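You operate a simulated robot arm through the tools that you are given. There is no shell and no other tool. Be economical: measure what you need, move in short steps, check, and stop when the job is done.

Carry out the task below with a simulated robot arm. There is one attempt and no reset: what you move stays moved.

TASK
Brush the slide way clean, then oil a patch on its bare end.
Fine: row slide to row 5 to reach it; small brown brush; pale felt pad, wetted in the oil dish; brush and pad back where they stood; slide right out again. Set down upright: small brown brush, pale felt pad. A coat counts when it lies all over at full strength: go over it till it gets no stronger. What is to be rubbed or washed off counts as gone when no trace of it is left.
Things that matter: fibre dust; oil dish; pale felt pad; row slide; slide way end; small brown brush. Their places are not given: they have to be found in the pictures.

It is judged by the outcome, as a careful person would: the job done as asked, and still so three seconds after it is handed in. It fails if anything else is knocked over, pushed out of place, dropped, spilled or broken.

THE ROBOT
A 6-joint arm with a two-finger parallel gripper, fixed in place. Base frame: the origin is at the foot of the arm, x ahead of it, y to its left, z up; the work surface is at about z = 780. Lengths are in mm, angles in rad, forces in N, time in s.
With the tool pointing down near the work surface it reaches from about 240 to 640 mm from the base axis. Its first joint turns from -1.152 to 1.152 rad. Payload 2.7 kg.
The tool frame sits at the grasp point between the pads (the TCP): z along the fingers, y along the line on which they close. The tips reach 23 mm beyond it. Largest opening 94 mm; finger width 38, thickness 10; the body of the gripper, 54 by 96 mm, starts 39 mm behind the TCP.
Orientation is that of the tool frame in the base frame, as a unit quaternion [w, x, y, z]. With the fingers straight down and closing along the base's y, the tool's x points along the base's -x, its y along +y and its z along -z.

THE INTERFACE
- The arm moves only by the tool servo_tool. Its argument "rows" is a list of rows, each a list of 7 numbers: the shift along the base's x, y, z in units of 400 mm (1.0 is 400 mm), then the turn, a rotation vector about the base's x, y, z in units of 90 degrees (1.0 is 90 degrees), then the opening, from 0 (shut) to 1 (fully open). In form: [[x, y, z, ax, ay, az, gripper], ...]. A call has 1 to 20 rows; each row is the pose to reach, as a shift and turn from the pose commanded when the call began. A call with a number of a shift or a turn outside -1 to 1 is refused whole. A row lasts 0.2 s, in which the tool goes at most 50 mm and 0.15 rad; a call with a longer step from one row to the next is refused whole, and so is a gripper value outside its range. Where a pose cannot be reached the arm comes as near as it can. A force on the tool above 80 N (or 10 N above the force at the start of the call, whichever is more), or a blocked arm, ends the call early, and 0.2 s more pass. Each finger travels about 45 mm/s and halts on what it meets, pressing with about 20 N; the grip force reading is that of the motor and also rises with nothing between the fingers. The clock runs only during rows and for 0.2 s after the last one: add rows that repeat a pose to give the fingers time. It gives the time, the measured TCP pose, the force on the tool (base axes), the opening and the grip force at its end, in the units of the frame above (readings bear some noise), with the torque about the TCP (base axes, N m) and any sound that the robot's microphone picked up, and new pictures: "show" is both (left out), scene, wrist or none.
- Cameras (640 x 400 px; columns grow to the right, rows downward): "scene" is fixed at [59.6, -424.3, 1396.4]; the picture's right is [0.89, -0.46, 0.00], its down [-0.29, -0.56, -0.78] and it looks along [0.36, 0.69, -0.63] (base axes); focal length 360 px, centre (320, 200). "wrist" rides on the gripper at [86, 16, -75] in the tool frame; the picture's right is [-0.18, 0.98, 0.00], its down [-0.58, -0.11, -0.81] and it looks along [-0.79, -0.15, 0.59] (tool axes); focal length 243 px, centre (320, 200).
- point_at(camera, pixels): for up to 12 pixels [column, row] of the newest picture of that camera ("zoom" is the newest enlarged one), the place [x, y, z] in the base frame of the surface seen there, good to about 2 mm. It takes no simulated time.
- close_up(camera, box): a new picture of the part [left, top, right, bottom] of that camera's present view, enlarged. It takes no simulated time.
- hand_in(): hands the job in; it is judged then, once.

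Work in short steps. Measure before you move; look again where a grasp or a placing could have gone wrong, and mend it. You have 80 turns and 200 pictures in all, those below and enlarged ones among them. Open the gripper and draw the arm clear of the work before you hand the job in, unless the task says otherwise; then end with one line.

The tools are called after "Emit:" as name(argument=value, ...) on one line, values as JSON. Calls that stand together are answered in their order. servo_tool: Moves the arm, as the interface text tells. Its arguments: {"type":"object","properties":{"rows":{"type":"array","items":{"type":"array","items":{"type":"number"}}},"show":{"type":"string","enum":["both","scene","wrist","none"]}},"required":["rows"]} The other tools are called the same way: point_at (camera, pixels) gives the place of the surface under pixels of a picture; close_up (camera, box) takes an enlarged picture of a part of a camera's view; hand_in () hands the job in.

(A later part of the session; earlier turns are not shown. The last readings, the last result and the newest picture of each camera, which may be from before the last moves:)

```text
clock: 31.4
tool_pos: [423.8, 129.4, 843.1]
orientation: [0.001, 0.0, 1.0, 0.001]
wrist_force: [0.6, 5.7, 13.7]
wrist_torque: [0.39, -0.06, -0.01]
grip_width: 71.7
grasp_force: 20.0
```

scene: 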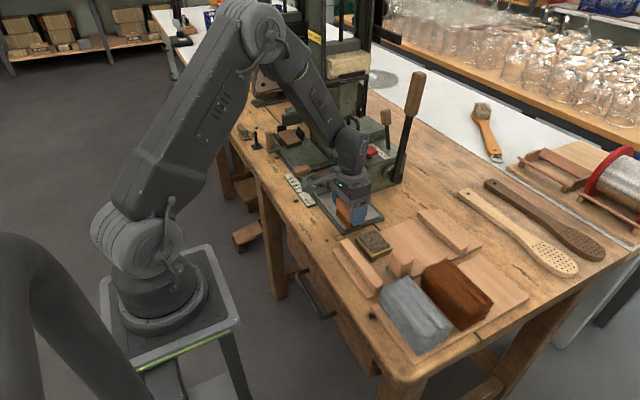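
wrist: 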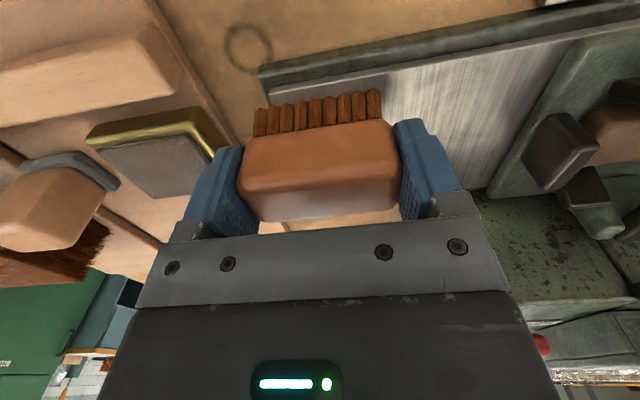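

The near lane looks clean. Next is the far lane at x≈476, with a couple of passes.

Emit:
servo_tool(rows=[[-0.01, 0.04, 0, 0, 0, 0, 0], [-0.01, 0.08, 0, 0, 0, 0, 0], [-0.01, 0.12, 0, 0, 0, 0, 0], [0.02, 0.15, 0, 0, 0, 0, 0], [0.06, 0.15, 0, 0, 0, 0, 0], [0.1, 0.15, 0, 0, 0, 0, 0], [0.135, 0.15, 0, 0, 0, 0, 0], [0.135, 0.11, 0, 0, 0, 0, 0], [0.135, 0.07, 0, 0, 0, 0, 0], [0.135, 0.03, 0, 0, 0, 0, 0], [0.135, 0, 0, 0, 0, 0, 0], [0.135, 0.04, 0, 0, 0, 0, 0], [0.135, 0.08, 0, 0, 0, 0, 0], [0.135, 0.12, 0, 0, 0, 0, 0], [0.135, 0.15, 0, 0, 0, 0, 0], [0.135, 0.11, 0, 0, 0, 0, 0], [0.135, 0.07, 0, 0, 0, 0, 0], [0.135, 0.03, 0, 0, 0, 0, 0], [0.135, 0, 0, 0, 0, 0, 0]])

```text
clock: 35.4
tool_pos: [478.1, 129.8, 843.2]
orientation: [0.0, 0.0, 1.0, 0.002]
wrist_force: [0.8, 2.2, 0.9]
wrist_torque: [0.17, -0.04, -0.01]
grip_width: 71.8
grasp_force: 19.0
```

scene: 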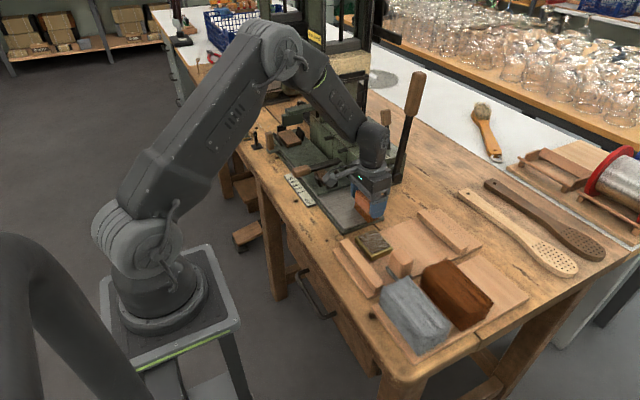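
wrist: 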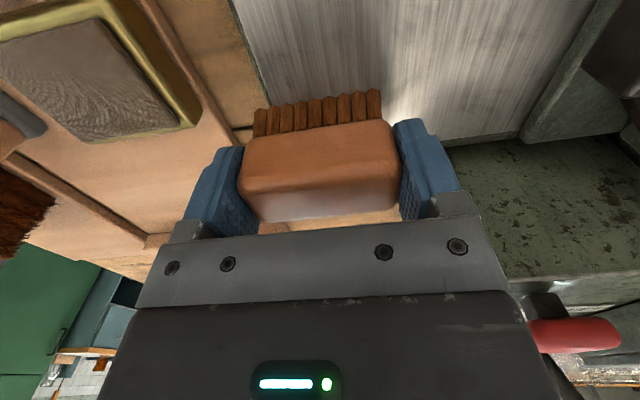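

Down force fell to about 1 N, so the brush has crept up slightly in the grip. I'll lift and move toward the brush's home, which clears the view to check the way.

Emit:
servo_tool(rows=[[0, 0, 0.03, 0, 0, 0, 0], [0, 0, 0.07, 0, 0, 0, 0], [0, 0, 0.11, 0, 0, 0, 0], [0.02, -0.04, 0.12, 0, 0, 0, 0], [0.04, -0.08, 0.12, 0, 0, 0, 0], [0.06, -0.12, 0.12, 0, 0, 0, 0], [0.08, -0.16, 0.12, 0, 0, 0, 0], [0.1, -0.2, 0.12, 0, 0, 0, 0], [0.12, -0.24, 0.12, 0, 0, 0, 0], [0.13, -0.28, 0.12, 0, 0, 0, 0], [0.133, -0.323, 0.12, 0, 0, 0, 0], [0.133, -0.323, 0.12, 0, 0, 0, 0]])

Emit:
close_up(camera="scene", box=[300, 160, 400, 240])

```text
clock: 38.0
tool_pos: [529.5, 1.0, 892.2]
orientation: [0.001, 0.0, 1.0, 0.001]
wrist_force: [0.6, -0.2, -1.6]
wrist_torque: [-0.01, 0.01, -0.01]
grip_width: 71.8
grasp_force: 20.2
```

scene: 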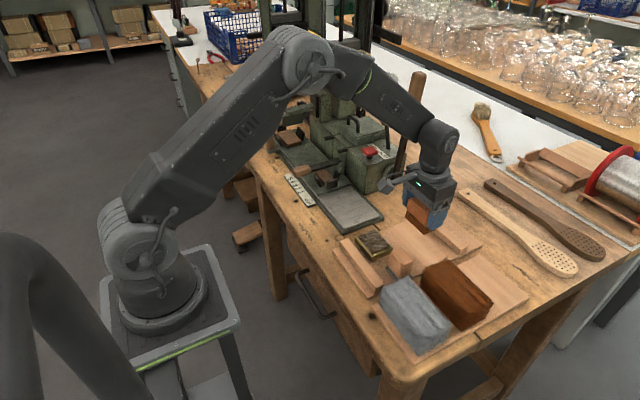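
wrist: 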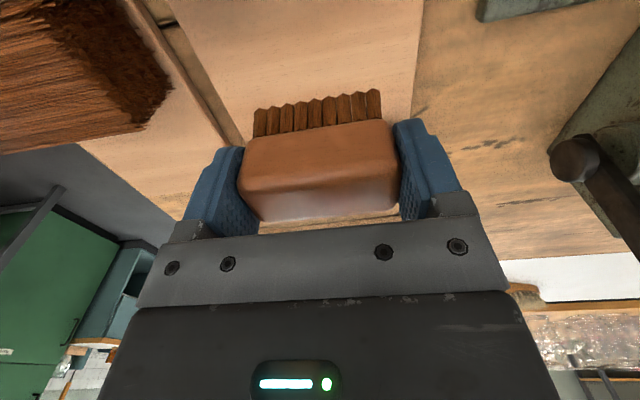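

```text
5.00 times, centred on (350, 200) of scene
```

zoom: 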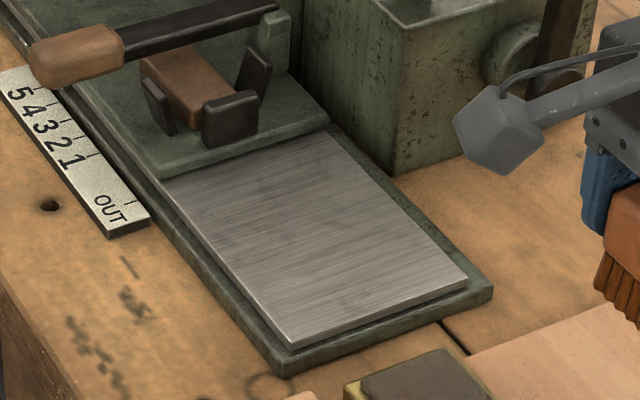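

The way looks clean except a faint grey smudge near (360,195). I'll enlarge that before setting the brush down.

Emit:
close_up(camera="scene", box=[330, 178, 390, 222])

Emit:
point_at(camera="scene", pixels=[[360, 196], [365, 190], [336, 195], [348, 208], [335, 198]])

```text
9.09 times, centred on (360, 200) of scene
```

zoom: 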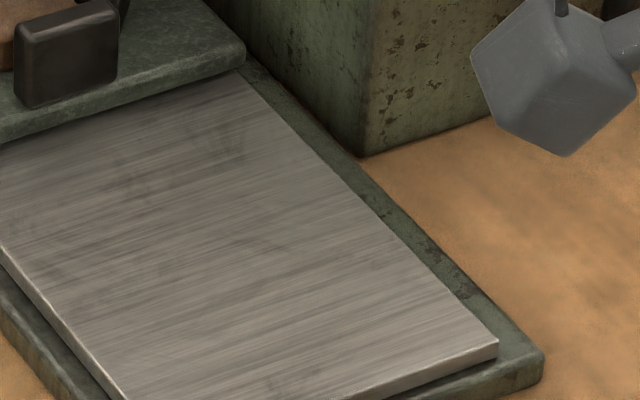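

```text
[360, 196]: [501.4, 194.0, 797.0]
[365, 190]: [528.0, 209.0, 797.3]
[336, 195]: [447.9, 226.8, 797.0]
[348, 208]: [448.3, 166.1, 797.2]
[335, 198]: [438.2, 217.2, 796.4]
```

The smudge was there before brushing and is likely metal grain, but a safe extra pass there is cheap. I'll go back and stroke around (472,193) slightly lower, in short strokes.

Emit:
servo_tool(rows=[[-0.02, 0.04, 0, 0, 0, 0, 0], [-0.04, 0.09, 0, 0, 0, 0, 0], [-0.06, 0.14, 0, 0, 0, 0, 0], [-0.08, 0.19, 0, 0, 0, 0, 0], [-0.1, 0.24, 0, 0, 0, 0, 0], [-0.12, 0.29, 0, 0, 0, 0, 0], [-0.13, 0.34, 0, 0, 0, 0, 0], [-0.135, 0.39, -0.01, 0, 0, 0, 0], [-0.135, 0.43, -0.02, 0, 0, 0, 0], [-0.135, 0.46, -0.04, 0, 0, 0, 0], [-0.135, 0.482, -0.07, 0, 0, 0, 0], [-0.135, 0.482, -0.1, 0, 0, 0, 0], [-0.135, 0.482, -0.12, 0, 0, 0, 0], [-0.135, 0.482, -0.128, 0, 0, 0, 0], [-0.135, 0.45, -0.128, 0, 0, 0, 0], [-0.135, 0.42, -0.128, 0, 0, 0, 0], [-0.135, 0.45, -0.128, 0, 0, 0, 0], [-0.135, 0.482, -0.128, 0, 0, 0, 0], [-0.17, 0.475, -0.128, 0, 0, 0, 0], [-0.17, 0.475, -0.128, 0, 0, 0, 0]])

```text
clock: 42.2
tool_pos: [463.0, 190.6, 839.2]
orientation: [0.001, 0.001, 1.0, 0.001]
wrist_force: [1.8, 1.9, 6.0]
wrist_torque: [0.05, -0.15, 0.05]
grip_width: 71.8
grasp_force: 19.9
```

scene: 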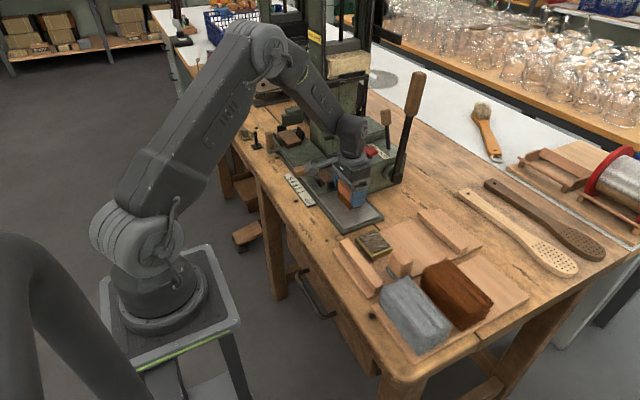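
wrist: 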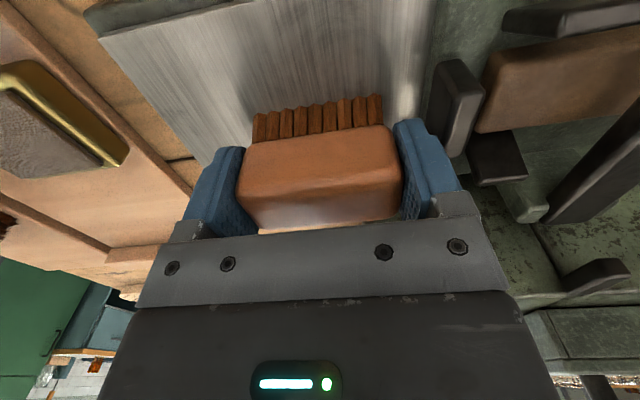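

Contact is good now. One final sweep over all three lanes at this height, ending lifted at the −y end.

Emit:
servo_tool(rows=[[-0.045, -0.01, 0, 0, 0, 0, 0], [-0.045, -0.05, 0, 0, 0, 0, 0], [-0.045, -0.09, 0, 0, 0, 0, 0], [-0.045, -0.125, 0, 0, 0, 0, 0], [-0.08, -0.125, 0, 0, 0, 0, 0], [-0.108, -0.11, 0, 0, 0, 0, 0], [-0.108, -0.07, 0, 0, 0, 0, 0], [-0.108, -0.03, 0, 0, 0, 0, 0], [-0.108, -0.005, 0, 0, 0, 0, 0], [-0.07, -0.005, 0, 0, 0, 0, 0], [-0.03, -0.005, 0, 0, 0, 0, 0], [0.01, -0.005, 0, 0, 0, 0, 0], [0.035, -0.005, 0, 0, 0, 0, 0], [0.035, -0.04, 0, 0, 0, 0, 0], [0.035, -0.08, 0, 0, 0, 0, 0], [0.035, -0.12, 0, 0, 0, 0, 0], [0.035, -0.15, 0, 0, 0, 0, 0], [0.035, -0.17, 0.03, 0, 0, 0, 0], [0.035, -0.17, 0.07, 0, 0, 0, 0], [0.035, -0.17, 0.12, 0, 0, 0, 0]], show="wrist")

```text
clock: 46.4
tool_pos: [476.7, 122.8, 888.3]
orientation: [0.002, 0.0, 1.0, 0.0]
wrist_force: [0.3, -0.3, -0.8]
wrist_torque: [-0.01, -0.03, 0.03]
grip_width: 71.5
grasp_force: 19.9
```

wrist: 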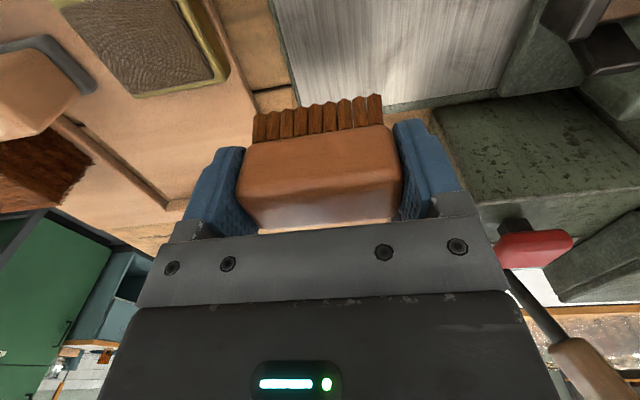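

I'll carry the brush home to (531.5,0.5) and hover at z≈850 to check alignment.

Emit:
servo_tool(rows=[[0.02, -0.04, 0, 0, 0, 0, 0], [0.04, -0.08, 0, 0, 0, 0, 0], [0.06, -0.12, 0, 0, 0, 0, 0], [0.08, -0.16, 0, 0, 0, 0, 0], [0.1, -0.2, 0, 0, 0, 0, 0], [0.12, -0.24, 0, 0, 0, 0, 0], [0.13, -0.28, 0, 0, 0, 0, 0], [0.137, -0.306, -0.02, 0, 0, 0, 0], [0.137, -0.306, -0.06, 0, 0, 0, 0], [0.137, -0.306, -0.1, 0, 0, 0, 0], [0.137, -0.306, -0.1, 0, 0, 0, 0]])

Emit:
point_at(camera="wrist", pixels=[[260, 142], [370, 130], [320, 136], [320, 150], [320, 180], [250, 130], [385, 125]])

Emit:
close_up(camera="scene", box=[300, 160, 400, 240])

```text
clock: 48.8
tool_pos: [530.3, 0.5, 847.3]
orientation: [0.001, 0.0, 1.0, 0.001]
wrist_force: [0.4, 0.5, -0.1]
wrist_torque: [0.01, -0.02, 0.01]
grip_width: 71.7
grasp_force: 19.4
```

scene: 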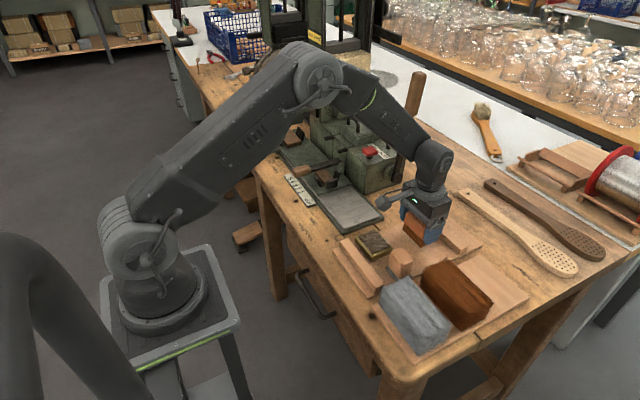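
wrist: 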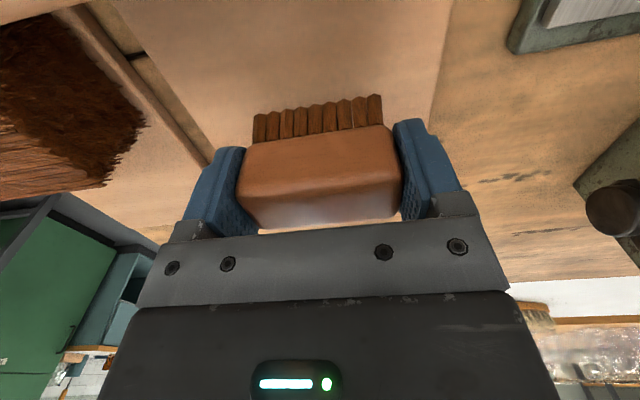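

```text
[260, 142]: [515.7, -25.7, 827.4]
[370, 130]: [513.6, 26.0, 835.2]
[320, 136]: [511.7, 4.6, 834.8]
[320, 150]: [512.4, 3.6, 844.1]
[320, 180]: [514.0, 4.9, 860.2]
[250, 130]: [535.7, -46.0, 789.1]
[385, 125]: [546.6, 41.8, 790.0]
```

```text
5.00 times, centred on (350, 200) of scene
```

zoom: 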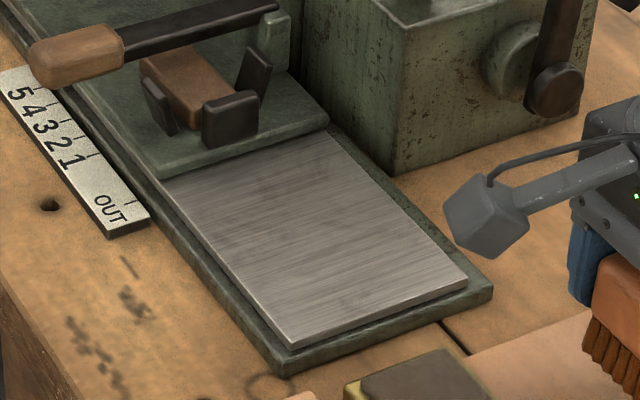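

The way is clean now, and the faint smudge is gone too. The brush front face is about 2.5 mm short in x and its top is about 15 mm too high, so I'll correct x and lower gently to contact.

Emit:
servo_tool(rows=[[0.006, 0, -0.01, 0, 0, 0, 0], [0.006, 0, -0.02, 0, 0, 0, 0], [0.006, 0, -0.027, 0, 0, 0, 0], [0.006, 0, -0.032, 0, 0, 0, 0], [0.006, 0, -0.036, 0, 0, 0, 0], [0.006, 0, -0.036, 0, 0, 0, 0]], show="wrist")

```text
clock: 50.2
tool_pos: [533.9, 0.9, 833.0]
orientation: [0.001, 0.0, 1.0, 0.001]
wrist_force: [0.2, -0.2, -0.8]
wrist_torque: [0.01, -0.01, 0.0]
grip_width: 71.6
grasp_force: 20.1
```

wrist: 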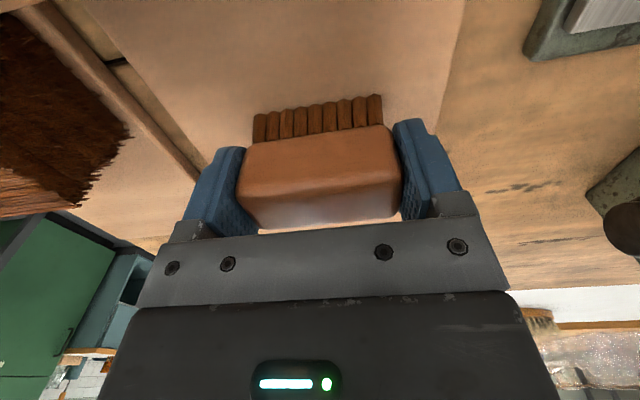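

Not touching yet. I'll lower further in 1 mm steps.

Emit:
servo_tool(rows=[[0, 0, -0.003, 0, 0, 0, 0], [0, 0, -0.006, 0, 0, 0, 0], [0, 0, -0.006, 0, 0, 0, 0]], show="none")

```text
clock: 51.0
tool_pos: [533.8, 0.6, 830.1]
orientation: [0.001, 0.0, 1.0, 0.001]
wrist_force: [-0.2, -0.4, -0.5]
wrist_torque: [-0.01, -0.01, 0.02]
grip_width: 71.7
grasp_force: 20.3
```

Emit:
servo_tool(rows=[[0, 0, -0.003, 0, 0, 0, 0], [0, 0, -0.006, 0, 0, 0, 0], [0, 0, -0.006, 0, 0, 0, 0]], show="wrist")

Emit:
point_at(camera="wrist", pixels=[[320, 134], [260, 142], [370, 130], [320, 175], [320, 115], [320, 100], [262, 138]])

```text
clock: 51.8
tool_pos: [533.5, 1.5, 829.7]
orientation: [0.002, 0.0, 1.0, 0.001]
wrist_force: [-6.3, 0.0, 17.1]
wrist_torque: [-0.04, 0.21, 0.0]
grip_width: 71.8
grasp_force: 20.2
```

wrist: 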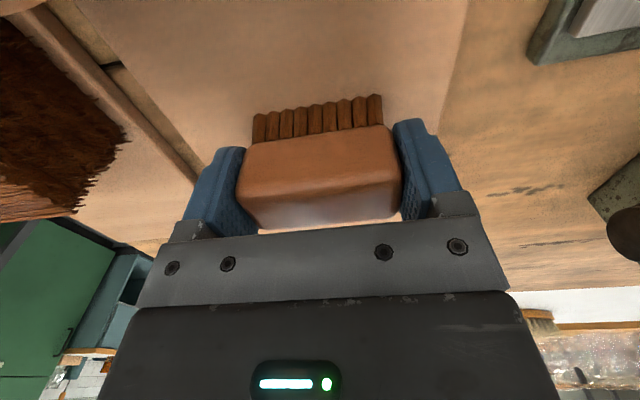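

```text
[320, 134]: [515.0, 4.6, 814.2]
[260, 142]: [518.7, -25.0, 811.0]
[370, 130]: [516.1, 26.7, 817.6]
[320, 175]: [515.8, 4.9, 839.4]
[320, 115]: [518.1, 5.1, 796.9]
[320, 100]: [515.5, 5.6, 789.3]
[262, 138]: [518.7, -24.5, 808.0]
```

Contact made (17 N), front face at x≈515.5 as originally. I'll ease up 0.5 mm, open gradually, and rise.

Emit:
servo_tool(rows=[[0, 0, 0.003, 0, 0, 0, 0], [0, 0, 0.003, 0, 0, 0, 0.76], [0, 0, 0.003, 0, 0, 0, 0.85], [0, 0, 0.003, 0, 0, 0, 1], [0, 0, 0.003, 0, 0, 0, 1], [0, 0, 0.04, 0, 0, 0, 1], [0, 0, 0.1, 0, 0, 0, 1], [0, 0, 0.2, 0, 0, 0, 1], [0, 0, 0.2, 0, 0, 0, 1]])

Emit:
point_at(camera="wrist", pixels=[[268, 95], [370, 85], [266, 72], [362, 60], [320, 70], [320, 85], [320, 110]])

```text
clock: 53.8
tool_pos: [531.5, 2.4, 907.3]
orientation: [0.001, 0.001, 1.0, 0.001]
wrist_force: [-0.2, -0.1, 0.3]
wrist_torque: [0.01, -0.01, -0.01]
grip_width: 93.8
grasp_force: 0.1
```

scene: 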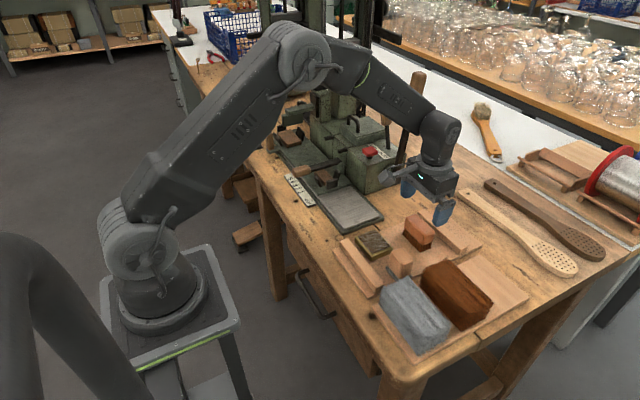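
wrist: 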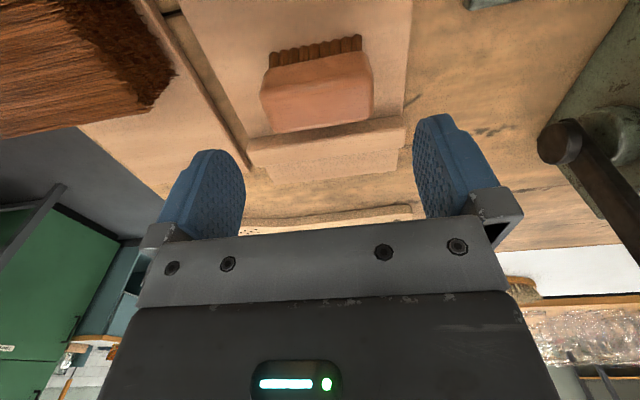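

```text
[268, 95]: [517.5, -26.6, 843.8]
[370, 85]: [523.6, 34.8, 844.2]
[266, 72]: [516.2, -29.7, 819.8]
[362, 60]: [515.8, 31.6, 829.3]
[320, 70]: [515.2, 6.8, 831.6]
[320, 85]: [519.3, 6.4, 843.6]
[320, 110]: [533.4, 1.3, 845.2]
```

The brush stands upright at its original place. I'll move above the felt pad near (437,−62) to look.

Emit:
servo_tool(rows=[[-0.03, -0.02, 0.04, 0, 0, 0, 1], [-0.12, -0.07, 0.06, 0, 0, 0, 1], [-0.2, -0.12, 0.06, 0, 0, 0, 1], [-0.25, -0.155, 0.06, 0, 0, 0, 1], [-0.25, -0.155, 0.06, 0, 0, 0, 1]])

Emit:
close_up(camera="wrist", box=[200, 0, 440, 160])

```text
clock: 55.0
tool_pos: [432.0, -60.6, 932.5]
orientation: [0.001, -0.001, 1.0, 0.001]
wrist_force: [0.4, 0.2, 0.9]
wrist_torque: [0.04, 0.0, -0.02]
grip_width: 94.1
grasp_force: 0.1
```

scene: 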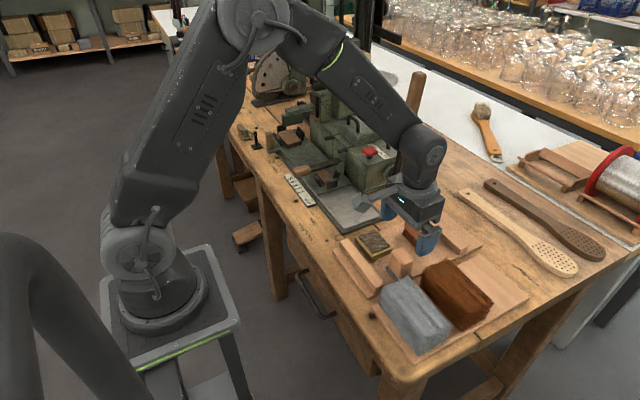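
wrist: 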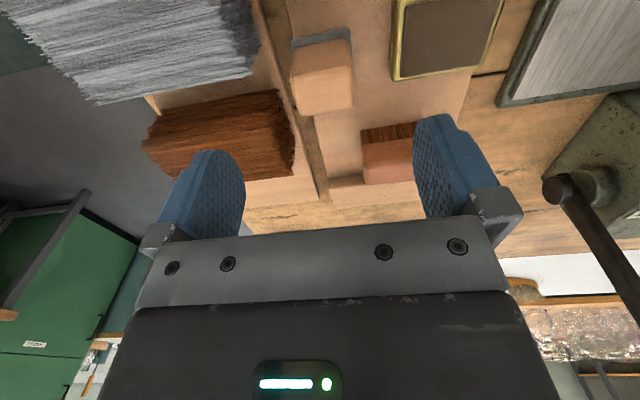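

```text
2.50 times, centred on (320, 80) of wrist
```

zoom: 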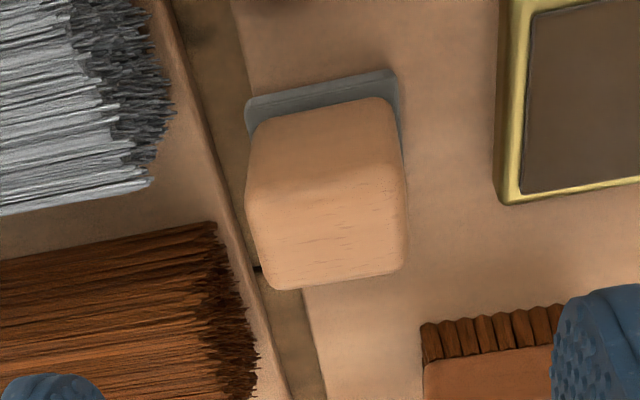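

Emit:
point_at(camera="zoom", pixels=[[325, 220], [260, 200], [395, 180], [275, 280], [395, 265], [265, 130], [375, 110], [255, 100], [392, 78], [165, 110], [250, 340], [215, 240]])

Emit:
point_at(camera="wrist", pixels=[[395, 75], [400, 5], [505, 5], [480, 65], [445, 35], [420, 30]])

```text
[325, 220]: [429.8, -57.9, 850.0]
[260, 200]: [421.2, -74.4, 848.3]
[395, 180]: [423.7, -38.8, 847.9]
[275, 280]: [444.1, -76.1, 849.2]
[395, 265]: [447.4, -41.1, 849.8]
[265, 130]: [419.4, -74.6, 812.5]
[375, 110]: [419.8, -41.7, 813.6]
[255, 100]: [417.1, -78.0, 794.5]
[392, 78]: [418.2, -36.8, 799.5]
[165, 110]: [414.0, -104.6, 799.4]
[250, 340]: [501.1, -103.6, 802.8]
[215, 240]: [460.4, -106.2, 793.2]
```

```text
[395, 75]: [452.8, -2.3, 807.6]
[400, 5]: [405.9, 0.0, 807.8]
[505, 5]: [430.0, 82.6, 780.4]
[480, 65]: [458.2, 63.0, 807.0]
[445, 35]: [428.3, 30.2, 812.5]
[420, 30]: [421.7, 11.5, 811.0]
```

The pad block is x 419–450, y −77–−39, top z 850, and the bundles sit at y<−104. I'll narrow to about 60 mm, descend to z≈833, and close fully.

Emit:
servo_tool(rows=[[0.007, 0.006, 0, 0, 0, 0, 0.8], [0.007, 0.006, 0, 0, 0, 0, 0.64], [0.007, 0.006, 0, 0, 0, 0, 0.64], [0.007, 0.006, -0.06, 0, 0, 0, 0.64], [0.007, 0.006, -0.12, 0, 0, 0, 0.64], [0.007, 0.006, -0.18, 0, 0, 0, 0.64], [0.007, 0.006, -0.22, 0, 0, 0, 0.64], [0.007, 0.006, -0.248, 0, 0, 0, 0.64], [0.007, 0.006, -0.248, 0, 0, 0, 0.4], [0.007, 0.006, -0.248, 0, 0, 0, 0.2], [0.007, 0.006, -0.248, 0, 0, 0, 0], [0.007, 0.006, -0.248, 0, 0, 0, 0], [0.007, 0.006, -0.248, 0, 0, 0, 0]])

```text
clock: 57.8
tool_pos: [437.8, -58.8, 833.2]
orientation: [0.001, 0.0, 1.0, 0.0]
wrist_force: [0.5, -0.2, 0.2]
wrist_torque: [-0.01, -0.06, 0.03]
grip_width: 43.6
grasp_force: 20.4
```

scene: 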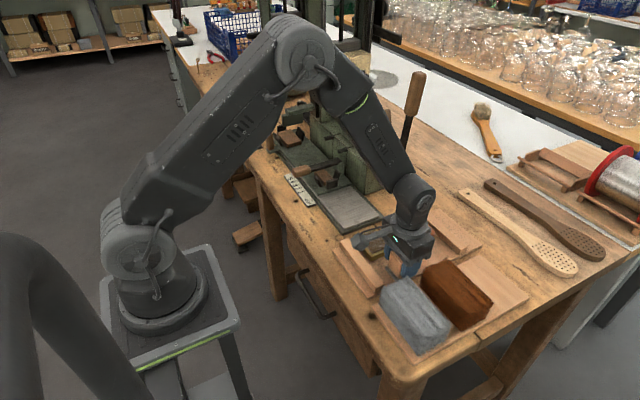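
wrist: 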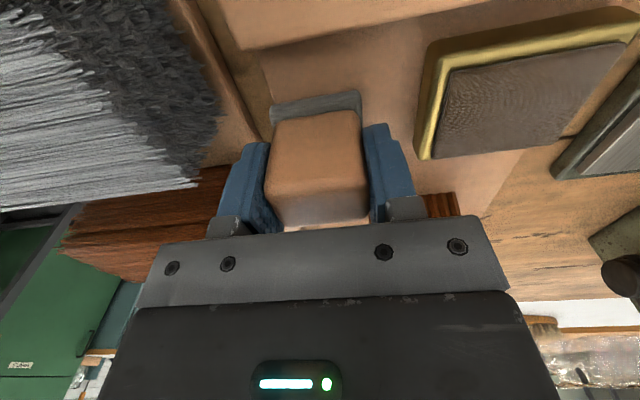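

The pad is gripped at 43.6 mm (standing pose TCP 437.8, −58.8, 833.2). I'll lift slowly and carry it over the oil dish.

Emit:
servo_tool(rows=[[0, 0, 0.02, 0, 0, 0, 0], [0, 0, 0.05, 0, 0, 0, 0], [0, 0, 0.09, 0, 0, 0, 0], [0, 0, 0.12, 0, 0, 0, 0], [0, 0.03, 0.13, 0, 0, 0, 0], [0, 0.07, 0.13, 0, 0, 0, 0], [-0.005, 0.11, 0.13, 0, 0, 0, 0], [-0.01, 0.15, 0.13, 0, 0, 0, 0], [-0.012, 0.19, 0.13, 0, 0, 0, 0], [-0.012, 0.226, 0.13, 0, 0, 0, 0], [-0.012, 0.226, 0.11, 0, 0, 0, 0], [-0.012, 0.226, 0.09, 0, 0, 0, 0], [-0.012, 0.226, 0.09, 0, 0, 0, 0]])

Emit:
close_up(camera="scene", box=[340, 200, 460, 290])

```text
clock: 60.6
tool_pos: [431.9, 31.0, 869.4]
orientation: [0.0, 0.0, 1.0, 0.0]
wrist_force: [-0.8, 0.0, -0.2]
wrist_torque: [0.01, 0.02, -0.03]
grip_width: 43.5
grasp_force: 19.1
```

scene: 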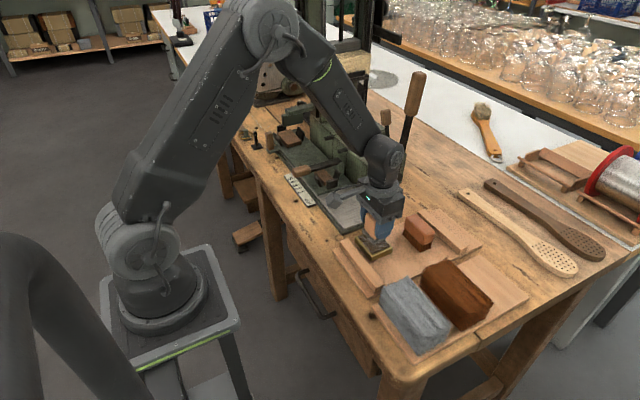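
wrist: 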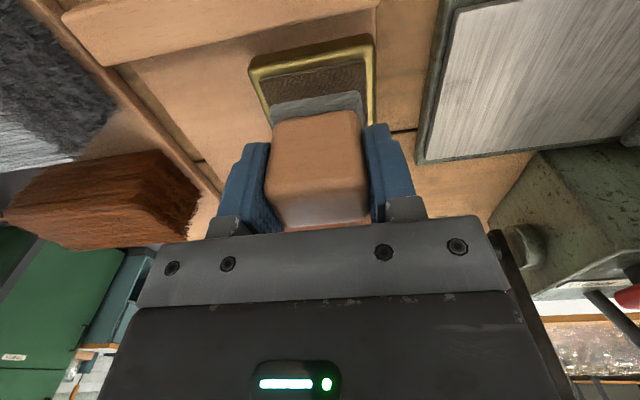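

```text
4.44 times, centred on (400, 245) of scene
```

zoom: 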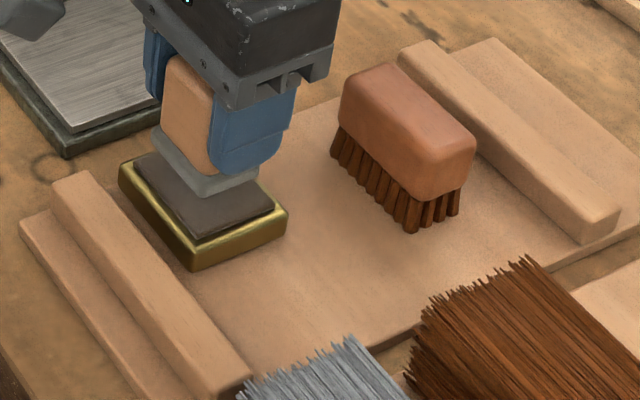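

The pad is over the dish. I'll lower gently to touch the oily surface (expected TCP z≈857) and dwell.

Emit:
servo_tool(rows=[[-0.002, 0, -0.012, 0, 0, 0, 0], [-0.002, 0, -0.022, 0, 0, 0, 0], [-0.002, 0, -0.028, 0, 0, 0, 0], [-0.002, 0, -0.032, 0, 0, 0, 0], [-0.002, 0, -0.034, 0, 0, 0, 0], [-0.002, 0, -0.034, 0, 0, 0, 0], [-0.002, 0, -0.034, 0, 0, 0, 0], [-0.002, 0, -0.034, 0, 0, 0, 0], [-0.002, 0, -0.034, 0, 0, 0, 0]])

```text
clock: 62.6
tool_pos: [431.5, 31.7, 854.9]
orientation: [0.001, 0.0, 1.0, 0.001]
wrist_force: [0.0, -0.3, 0.1]
wrist_torque: [-0.01, 0.0, 0.0]
grip_width: 43.6
grasp_force: 20.0
```

scene: 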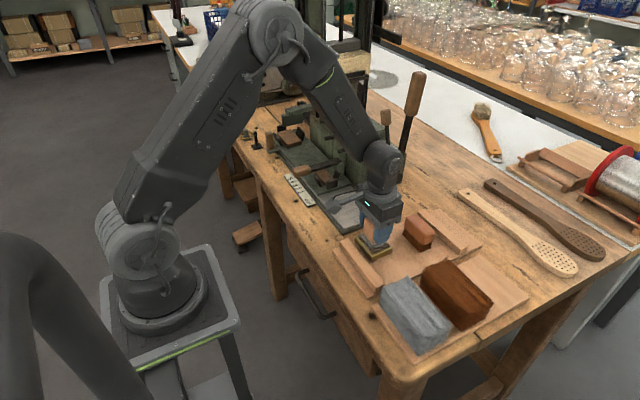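
wrist: 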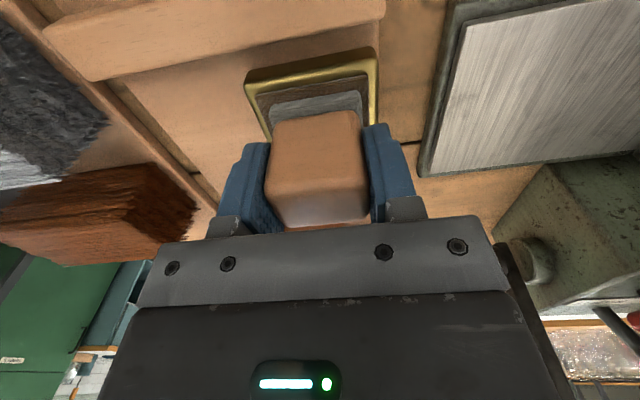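

Not in contact yet (0 N). I'll continue down in small steps.

Emit:
servo_tool(rows=[[0, 0, -0.003, 0, 0, 0, 0], [0, 0, -0.006, 0, 0, 0, 0], [0, 0, -0.009, 0, 0, 0, 0], [0, 0, -0.009, 0, 0, 0, 0], [0, 0, -0.009, 0, 0, 0, 0], [0, 0, -0.009, 0, 0, 0, 0]], show="none")

Emit:
close_up(camera="scene", box=[345, 210, 425, 270])

```text
clock: 64.0
tool_pos: [431.9, 32.3, 852.8]
orientation: [0.002, 0.0, 1.0, 0.002]
wrist_force: [4.9, -2.3, 17.6]
wrist_torque: [-0.11, -0.14, 0.04]
grip_width: 43.6
grasp_force: 19.9
```

```text
6.67 times, centred on (385, 240) of scene
```

zoom: 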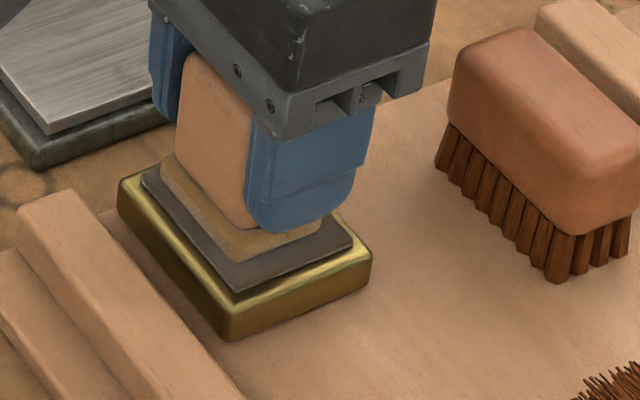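

The felt has turned tan: wetted at 17.6 N. I'll lift slowly and carry it to hover over the way at about (447,150).

Emit:
servo_tool(rows=[[0, 0, 0.01, 0, 0, 0, 0], [0, 0, 0.03, 0, 0, 0, 0], [0, 0, 0.06, 0, 0, 0, 0], [0.005, 0.03, 0.07, 0, 0, 0, 0], [0.01, 0.07, 0.07, 0, 0, 0, 0], [0.02, 0.11, 0.07, 0, 0, 0, 0], [0.03, 0.15, 0.07, 0, 0, 0, 0], [0.035, 0.19, 0.07, 0, 0, 0, 0], [0.04, 0.23, 0.07, 0, 0, 0, 0], [0.04, 0.265, 0.07, 0, 0, 0, 0], [0.04, 0.295, 0.06, 0, 0, 0, 0], [0.04, 0.295, 0.03, 0, 0, 0, 0], [0.04, 0.295, 0, 0, 0, 0, 0], [0.04, 0.295, 0, 0, 0, 0, 0]])

```text
clock: 67.0
tool_pos: [445.6, 150.1, 852.8]
orientation: [0.001, 0.0, 1.0, 0.001]
wrist_force: [0.3, 1.0, -0.4]
wrist_torque: [0.02, 0.03, 0.01]
grip_width: 43.6
grasp_force: 19.9
```

scene: 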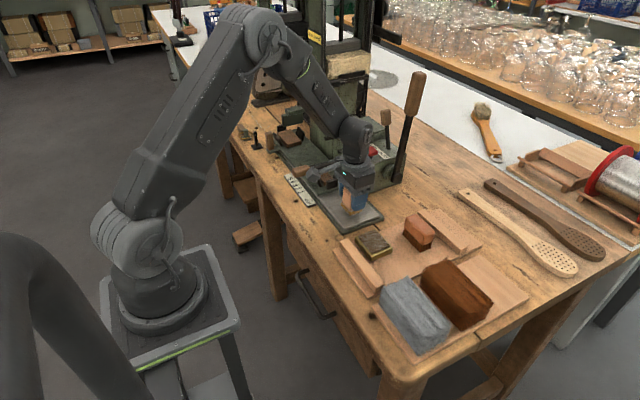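
wrist: 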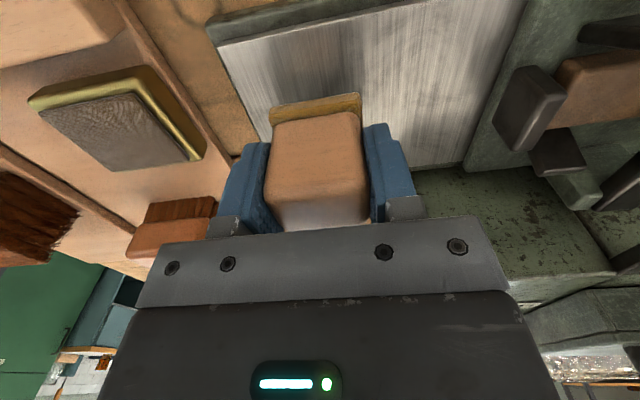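

Lower to contact (~z 839) and do the first strokes along y in the middle lane, watching force.

Emit:
servo_tool(rows=[[0, 0, -0.012, 0, 0, 0, 0], [0, 0, -0.024, 0, 0, 0, 0], [0, 0, -0.031, 0, 0, 0, 0], [0, 0, -0.035, 0, 0, 0, 0], [0, 0, -0.036, 0, 0, 0, 0], [0, 0.03, -0.036, 0, 0, 0, 0], [0, 0.06, -0.036, 0, 0, 0, 0], [0, 0.09, -0.036, 0, 0, 0, 0], [0, 0.12, -0.036, 0, 0, 0, 0], [0, 0.08, -0.036, 0, 0, 0, 0], [0, 0.04, -0.036, 0, 0, 0, 0], [0, 0, -0.036, 0, 0, 0, 0], [0, -0.04, -0.036, 0, 0, 0, 0]])

```text
clock: 69.8
tool_pos: [445.9, 132.6, 838.6]
orientation: [0.001, 0.0, 1.0, 0.001]
wrist_force: [-0.1, 5.9, 11.0]
wrist_torque: [0.12, 0.0, 0.01]
grip_width: 43.5
grasp_force: 20.0
```

scene: 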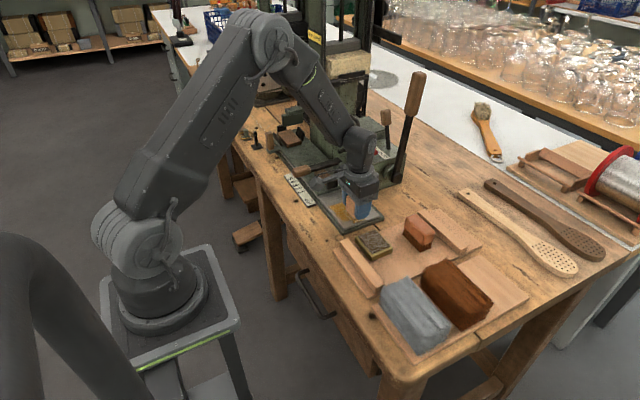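
wrist: 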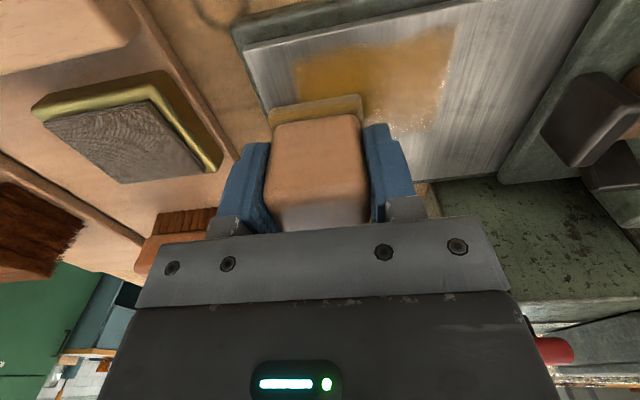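

An oil coat shows, with a sharp left and top edge that suggests a defined patch. I'll measure its outline.

Emit:
close_up(camera="wrist", box=[230, 10, 530, 190])

Emit:
point_at(camera="wrist", pixels=[[295, 62], [300, 92], [452, 28], [440, 130], [370, 48], [400, 130]])

```text
2.13 times, centred on (380, 100) of wrist
```

zoom: 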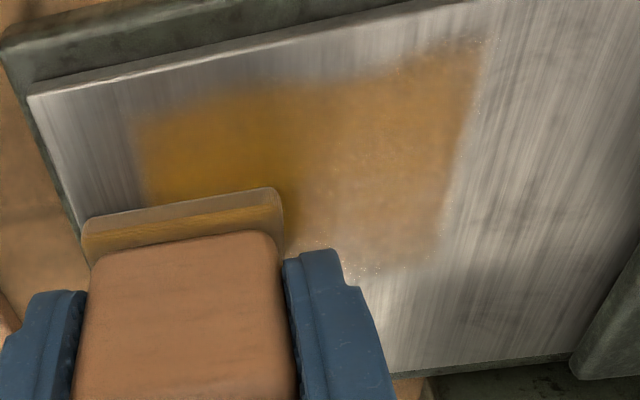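

```text
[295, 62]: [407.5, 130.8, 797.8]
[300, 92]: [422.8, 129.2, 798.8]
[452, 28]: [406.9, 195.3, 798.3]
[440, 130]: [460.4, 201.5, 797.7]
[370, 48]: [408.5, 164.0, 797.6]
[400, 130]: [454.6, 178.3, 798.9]
```

The coat's sharp edges (y≈130–200, x≈407 onward) define the patch, likely centred near (446,166). I'll rub lanes across all of it.

Emit:
servo_tool(rows=[[-0.04, 0.01, 0, 0, 0, 0, 0], [-0.05, 0.05, 0, 0, 0, 0, 0], [-0.05, 0.09, 0, 0, 0, 0, 0], [-0.05, 0.13, 0, 0, 0, 0, 0], [-0.05, 0.165, 0, 0, 0, 0, 0], [-0.05, 0.13, 0, 0, 0, 0, 0], [-0.05, 0.09, 0, 0, 0, 0, 0], [-0.05, 0.05, 0, 0, 0, 0, 0], [-0.05, 0.01, 0, 0, 0, 0, 0], [-0.01, 0.01, 0, 0, 0, 0, 0], [0.03, 0.01, 0, 0, 0, 0, 0], [0.06, 0.01, 0, 0, 0, 0, 0], [0.06, 0.05, 0, 0, 0, 0, 0], [0.06, 0.09, 0, 0, 0, 0, 0], [0.06, 0.13, 0, 0, 0, 0, 0], [0.06, 0.165, 0, 0, 0, 0, 0], [0.06, 0.13, 0, 0, 0, 0, 0], [0.06, 0.09, 0, 0, 0, 0, 0], [0.06, 0.05, 0, 0, 0, 0, 0], [0.06, 0.01, 0, 0, 0, 0, 0]])

Emit:
close_up(camera="wrist", box=[230, 0, 530, 190])

```text
clock: 74.0
tool_pos: [471.6, 136.9, 838.2]
orientation: [0.001, 0.001, 1.0, 0.001]
wrist_force: [0.5, -0.4, -1.2]
wrist_torque: [0.0, 0.01, 0.01]
grip_width: 43.5
grasp_force: 20.1
```

scene: 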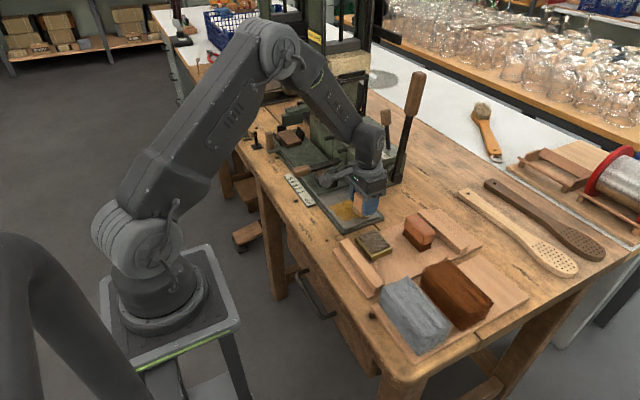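
wrist: 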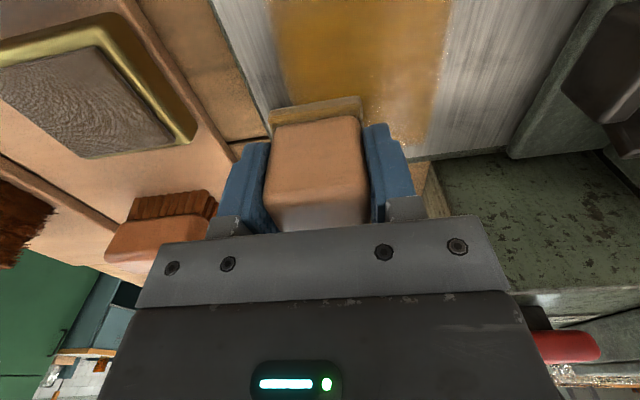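

```text
2.11 times, centred on (380, 95) of wrist
```

zoom: 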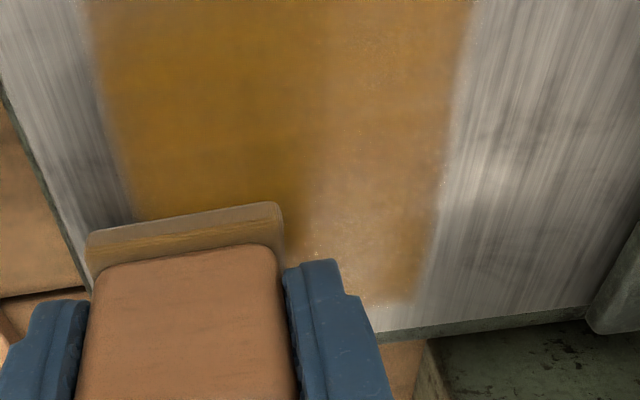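

The patch's right part (y>165) is weaker, and contact force fell to zero. I'll lower about 3 mm and rub the right half over all lanes.

Emit:
servo_tool(rows=[[0, 0.04, -0.003, 0, 0, 0, 0], [0, 0.08, -0.007, 0, 0, 0, 0], [0, 0.12, -0.007, 0, 0, 0, 0], [0, 0.155, -0.007, 0, 0, 0, 0], [0, 0.12, -0.007, 0, 0, 0, 0], [0, 0.08, -0.007, 0, 0, 0, 0], [-0.03, 0.08, -0.007, 0, 0, 0, 0], [-0.06, 0.08, -0.007, 0, 0, 0, 0], [-0.06, 0.12, -0.007, 0, 0, 0, 0], [-0.06, 0.155, -0.007, 0, 0, 0, 0], [-0.06, 0.12, -0.007, 0, 0, 0, 0], [-0.06, 0.08, -0.007, 0, 0, 0, 0], [-0.09, 0.08, -0.007, 0, 0, 0, 0], [-0.115, 0.09, -0.007, 0, 0, 0, 0], [-0.115, 0.12, -0.007, 0, 0, 0, 0], [-0.115, 0.155, -0.007, 0, 0, 0, 0], [-0.115, 0.12, -0.007, 0, 0, 0, 0], [-0.115, 0.08, -0.007, 0, 0, 0, 0], [-0.115, 0.04, -0.007, 0, 0, 0, 0], [-0.115, 0.01, -0.007, 0, 0, 0, 0]])

Emit:
close_up(camera="wrist", box=[230, 0, 530, 190])

```text
clock: 78.2
tool_pos: [424.7, 139.0, 833.7]
orientation: [0.002, 0.001, 1.0, 0.001]
wrist_force: [0.5, 7.1, 15.9]
wrist_torque: [0.12, 0.08, -0.01]
grip_width: 43.4
grasp_force: 20.1
```

scene: 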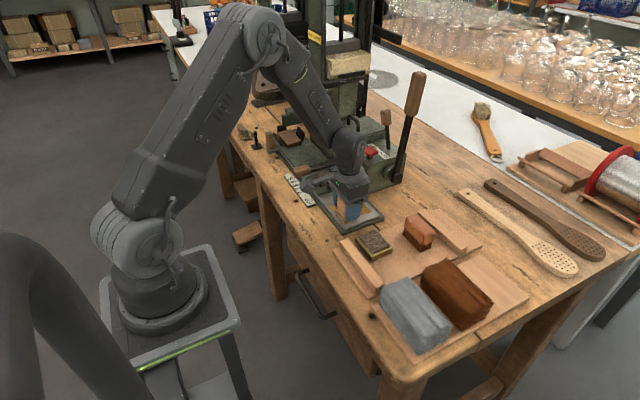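
wrist: 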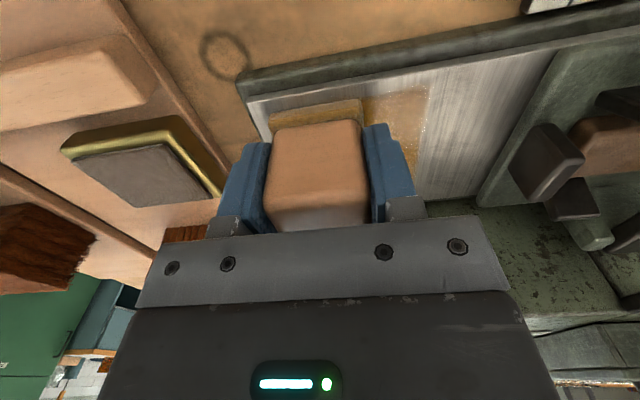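

```text
2.11 times, centred on (380, 95) of wrist
```

zoom: 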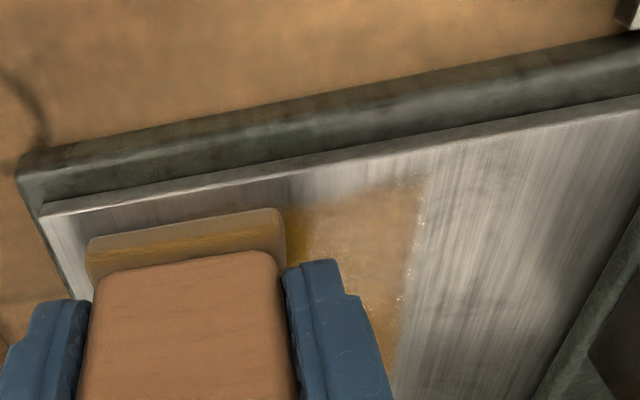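

I'll lift and shift back toward the dish to see the whole patch from the scene camera.

Emit:
servo_tool(rows=[[0, 0, 0.02, 0, 0, 0, 0], [0, 0, 0.05, 0, 0, 0, 0], [0, 0, 0.09, 0, 0, 0, 0], [0, -0.03, 0.11, 0, 0, 0, 0], [0.005, -0.07, 0.11, 0, 0, 0, 0], [0.01, -0.11, 0.11, 0, 0, 0, 0], [0.015, -0.15, 0.11, 0, 0, 0, 0], [0.02, -0.19, 0.11, 0, 0, 0, 0], [0.02, -0.23, 0.11, 0, 0, 0, 0], [0.02, -0.267, 0.1, 0, 0, 0, 0], [0.02, -0.267, 0.08, 0, 0, 0, 0], [0.02, -0.267, 0.08, 0, 0, 0, 0]])

Emit:
close_up(camera="scene", box=[300, 160, 400, 240])

Emit:
close_up(camera="wrist", box=[220, 0, 560, 200])

```text
clock: 80.8
tool_pos: [433.0, 35.3, 867.9]
orientation: [0.0, 0.0, 1.0, 0.001]
wrist_force: [0.3, 0.2, 0.0]
wrist_torque: [0.05, 0.0, 0.01]
grip_width: 43.8
grasp_force: 20.0
```

scene: 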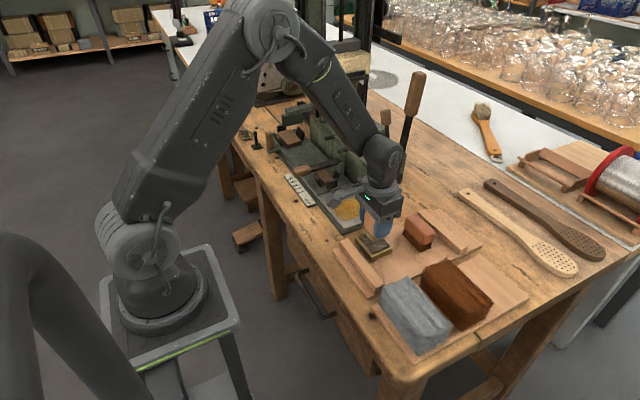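
wrist: 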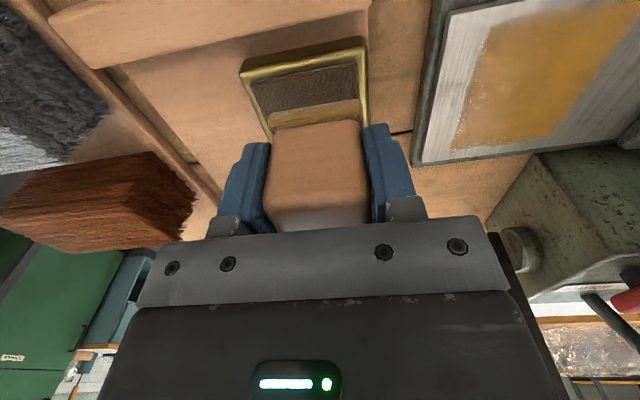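

```text
5.00 times, centred on (350, 200) of scene
```

zoom: 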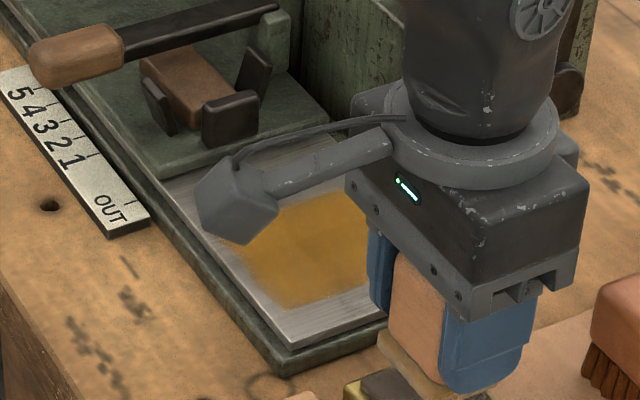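

```text
1.88 times, centred on (390, 100) of wrist
```

zoom: 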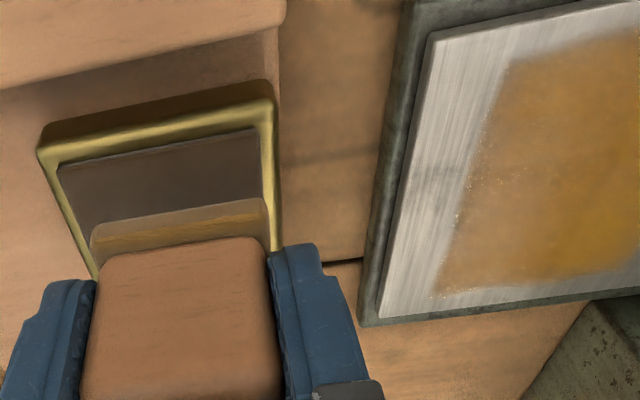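

The coat looks fairly even but thin at the −y edge. The pad is over the dish again, so I'll re-wet it (contact expected near TCP z≈847).

Emit:
servo_tool(rows=[[0, -0.008, -0.02, 0, 0, 0, 0], [0, -0.008, -0.035, 0, 0, 0, 0], [0, -0.008, -0.045, 0, 0, 0, 0], [0, -0.008, -0.05, 0, 0, 0, 0], [0, -0.008, -0.053, 0, 0, 0, 0], [0, -0.008, -0.053, 0, 0, 0, 0], [0, -0.008, -0.053, 0, 0, 0, 0], [0, -0.008, -0.053, 0, 0, 0, 0]], show="none")

```text
clock: 82.6
tool_pos: [433.5, 30.8, 846.2]
orientation: [0.003, 0.0, 1.0, 0.001]
wrist_force: [3.1, 0.7, 18.2]
wrist_torque: [-0.05, -0.09, 0.02]
grip_width: 43.9
grasp_force: 19.6
```

Wetted at 18 N. Back to the patch at its (425,132) corner; lower and begin rubbing.

Emit:
servo_tool(rows=[[0, 0, 0.015, 0, 0, 0, 0], [0, 0, 0.04, 0, 0, 0, 0], [0, 0.04, 0.05, 0, 0, 0, 0], [0, 0.08, 0.05, 0, 0, 0, 0], [-0.005, 0.12, 0.05, 0, 0, 0, 0], [-0.01, 0.16, 0.05, 0, 0, 0, 0], [-0.015, 0.2, 0.05, 0, 0, 0, 0], [-0.021, 0.253, 0.04, 0, 0, 0, 0], [-0.021, 0.253, 0.01, 0, 0, 0, 0], [-0.021, 0.253, -0.02, 0, 0, 0, 0], [-0.021, 0.253, -0.031, 0, 0, 0, 0], [-0.021, 0.253, -0.035, 0, 0, 0, 0], [-0.021, 0.293, -0.035, 0, 0, 0, 0], [-0.021, 0.333, -0.035, 0, 0, 0, 0], [-0.021, 0.373, -0.035, 0, 0, 0, 0], [-0.021, 0.425, -0.035, 0, 0, 0, 0], [0.01, 0.428, -0.035, 0, 0, 0, 0], [0.035, 0.428, -0.035, 0, 0, 0, 0], [0.035, 0.39, -0.035, 0, 0, 0, 0], [0.035, 0.35, -0.035, 0, 0, 0, 0]], show="wrist")

```text
clock: 86.8
tool_pos: [446.8, 170.1, 831.9]
orientation: [0.002, 0.0, 1.0, 0.002]
wrist_force: [1.0, 5.1, 12.9]
wrist_torque: [0.06, -0.08, 0.0]
grip_width: 43.4
grasp_force: 20.0
```

wrist: 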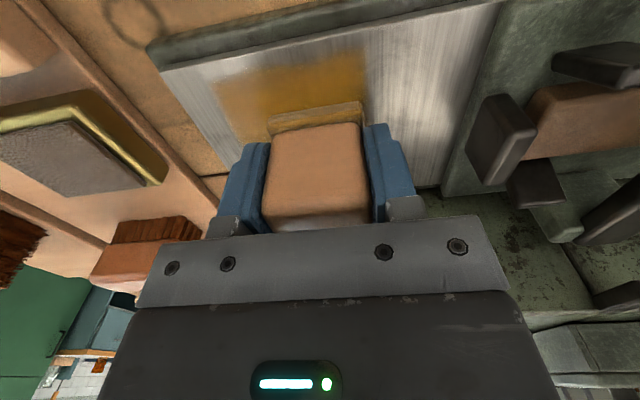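

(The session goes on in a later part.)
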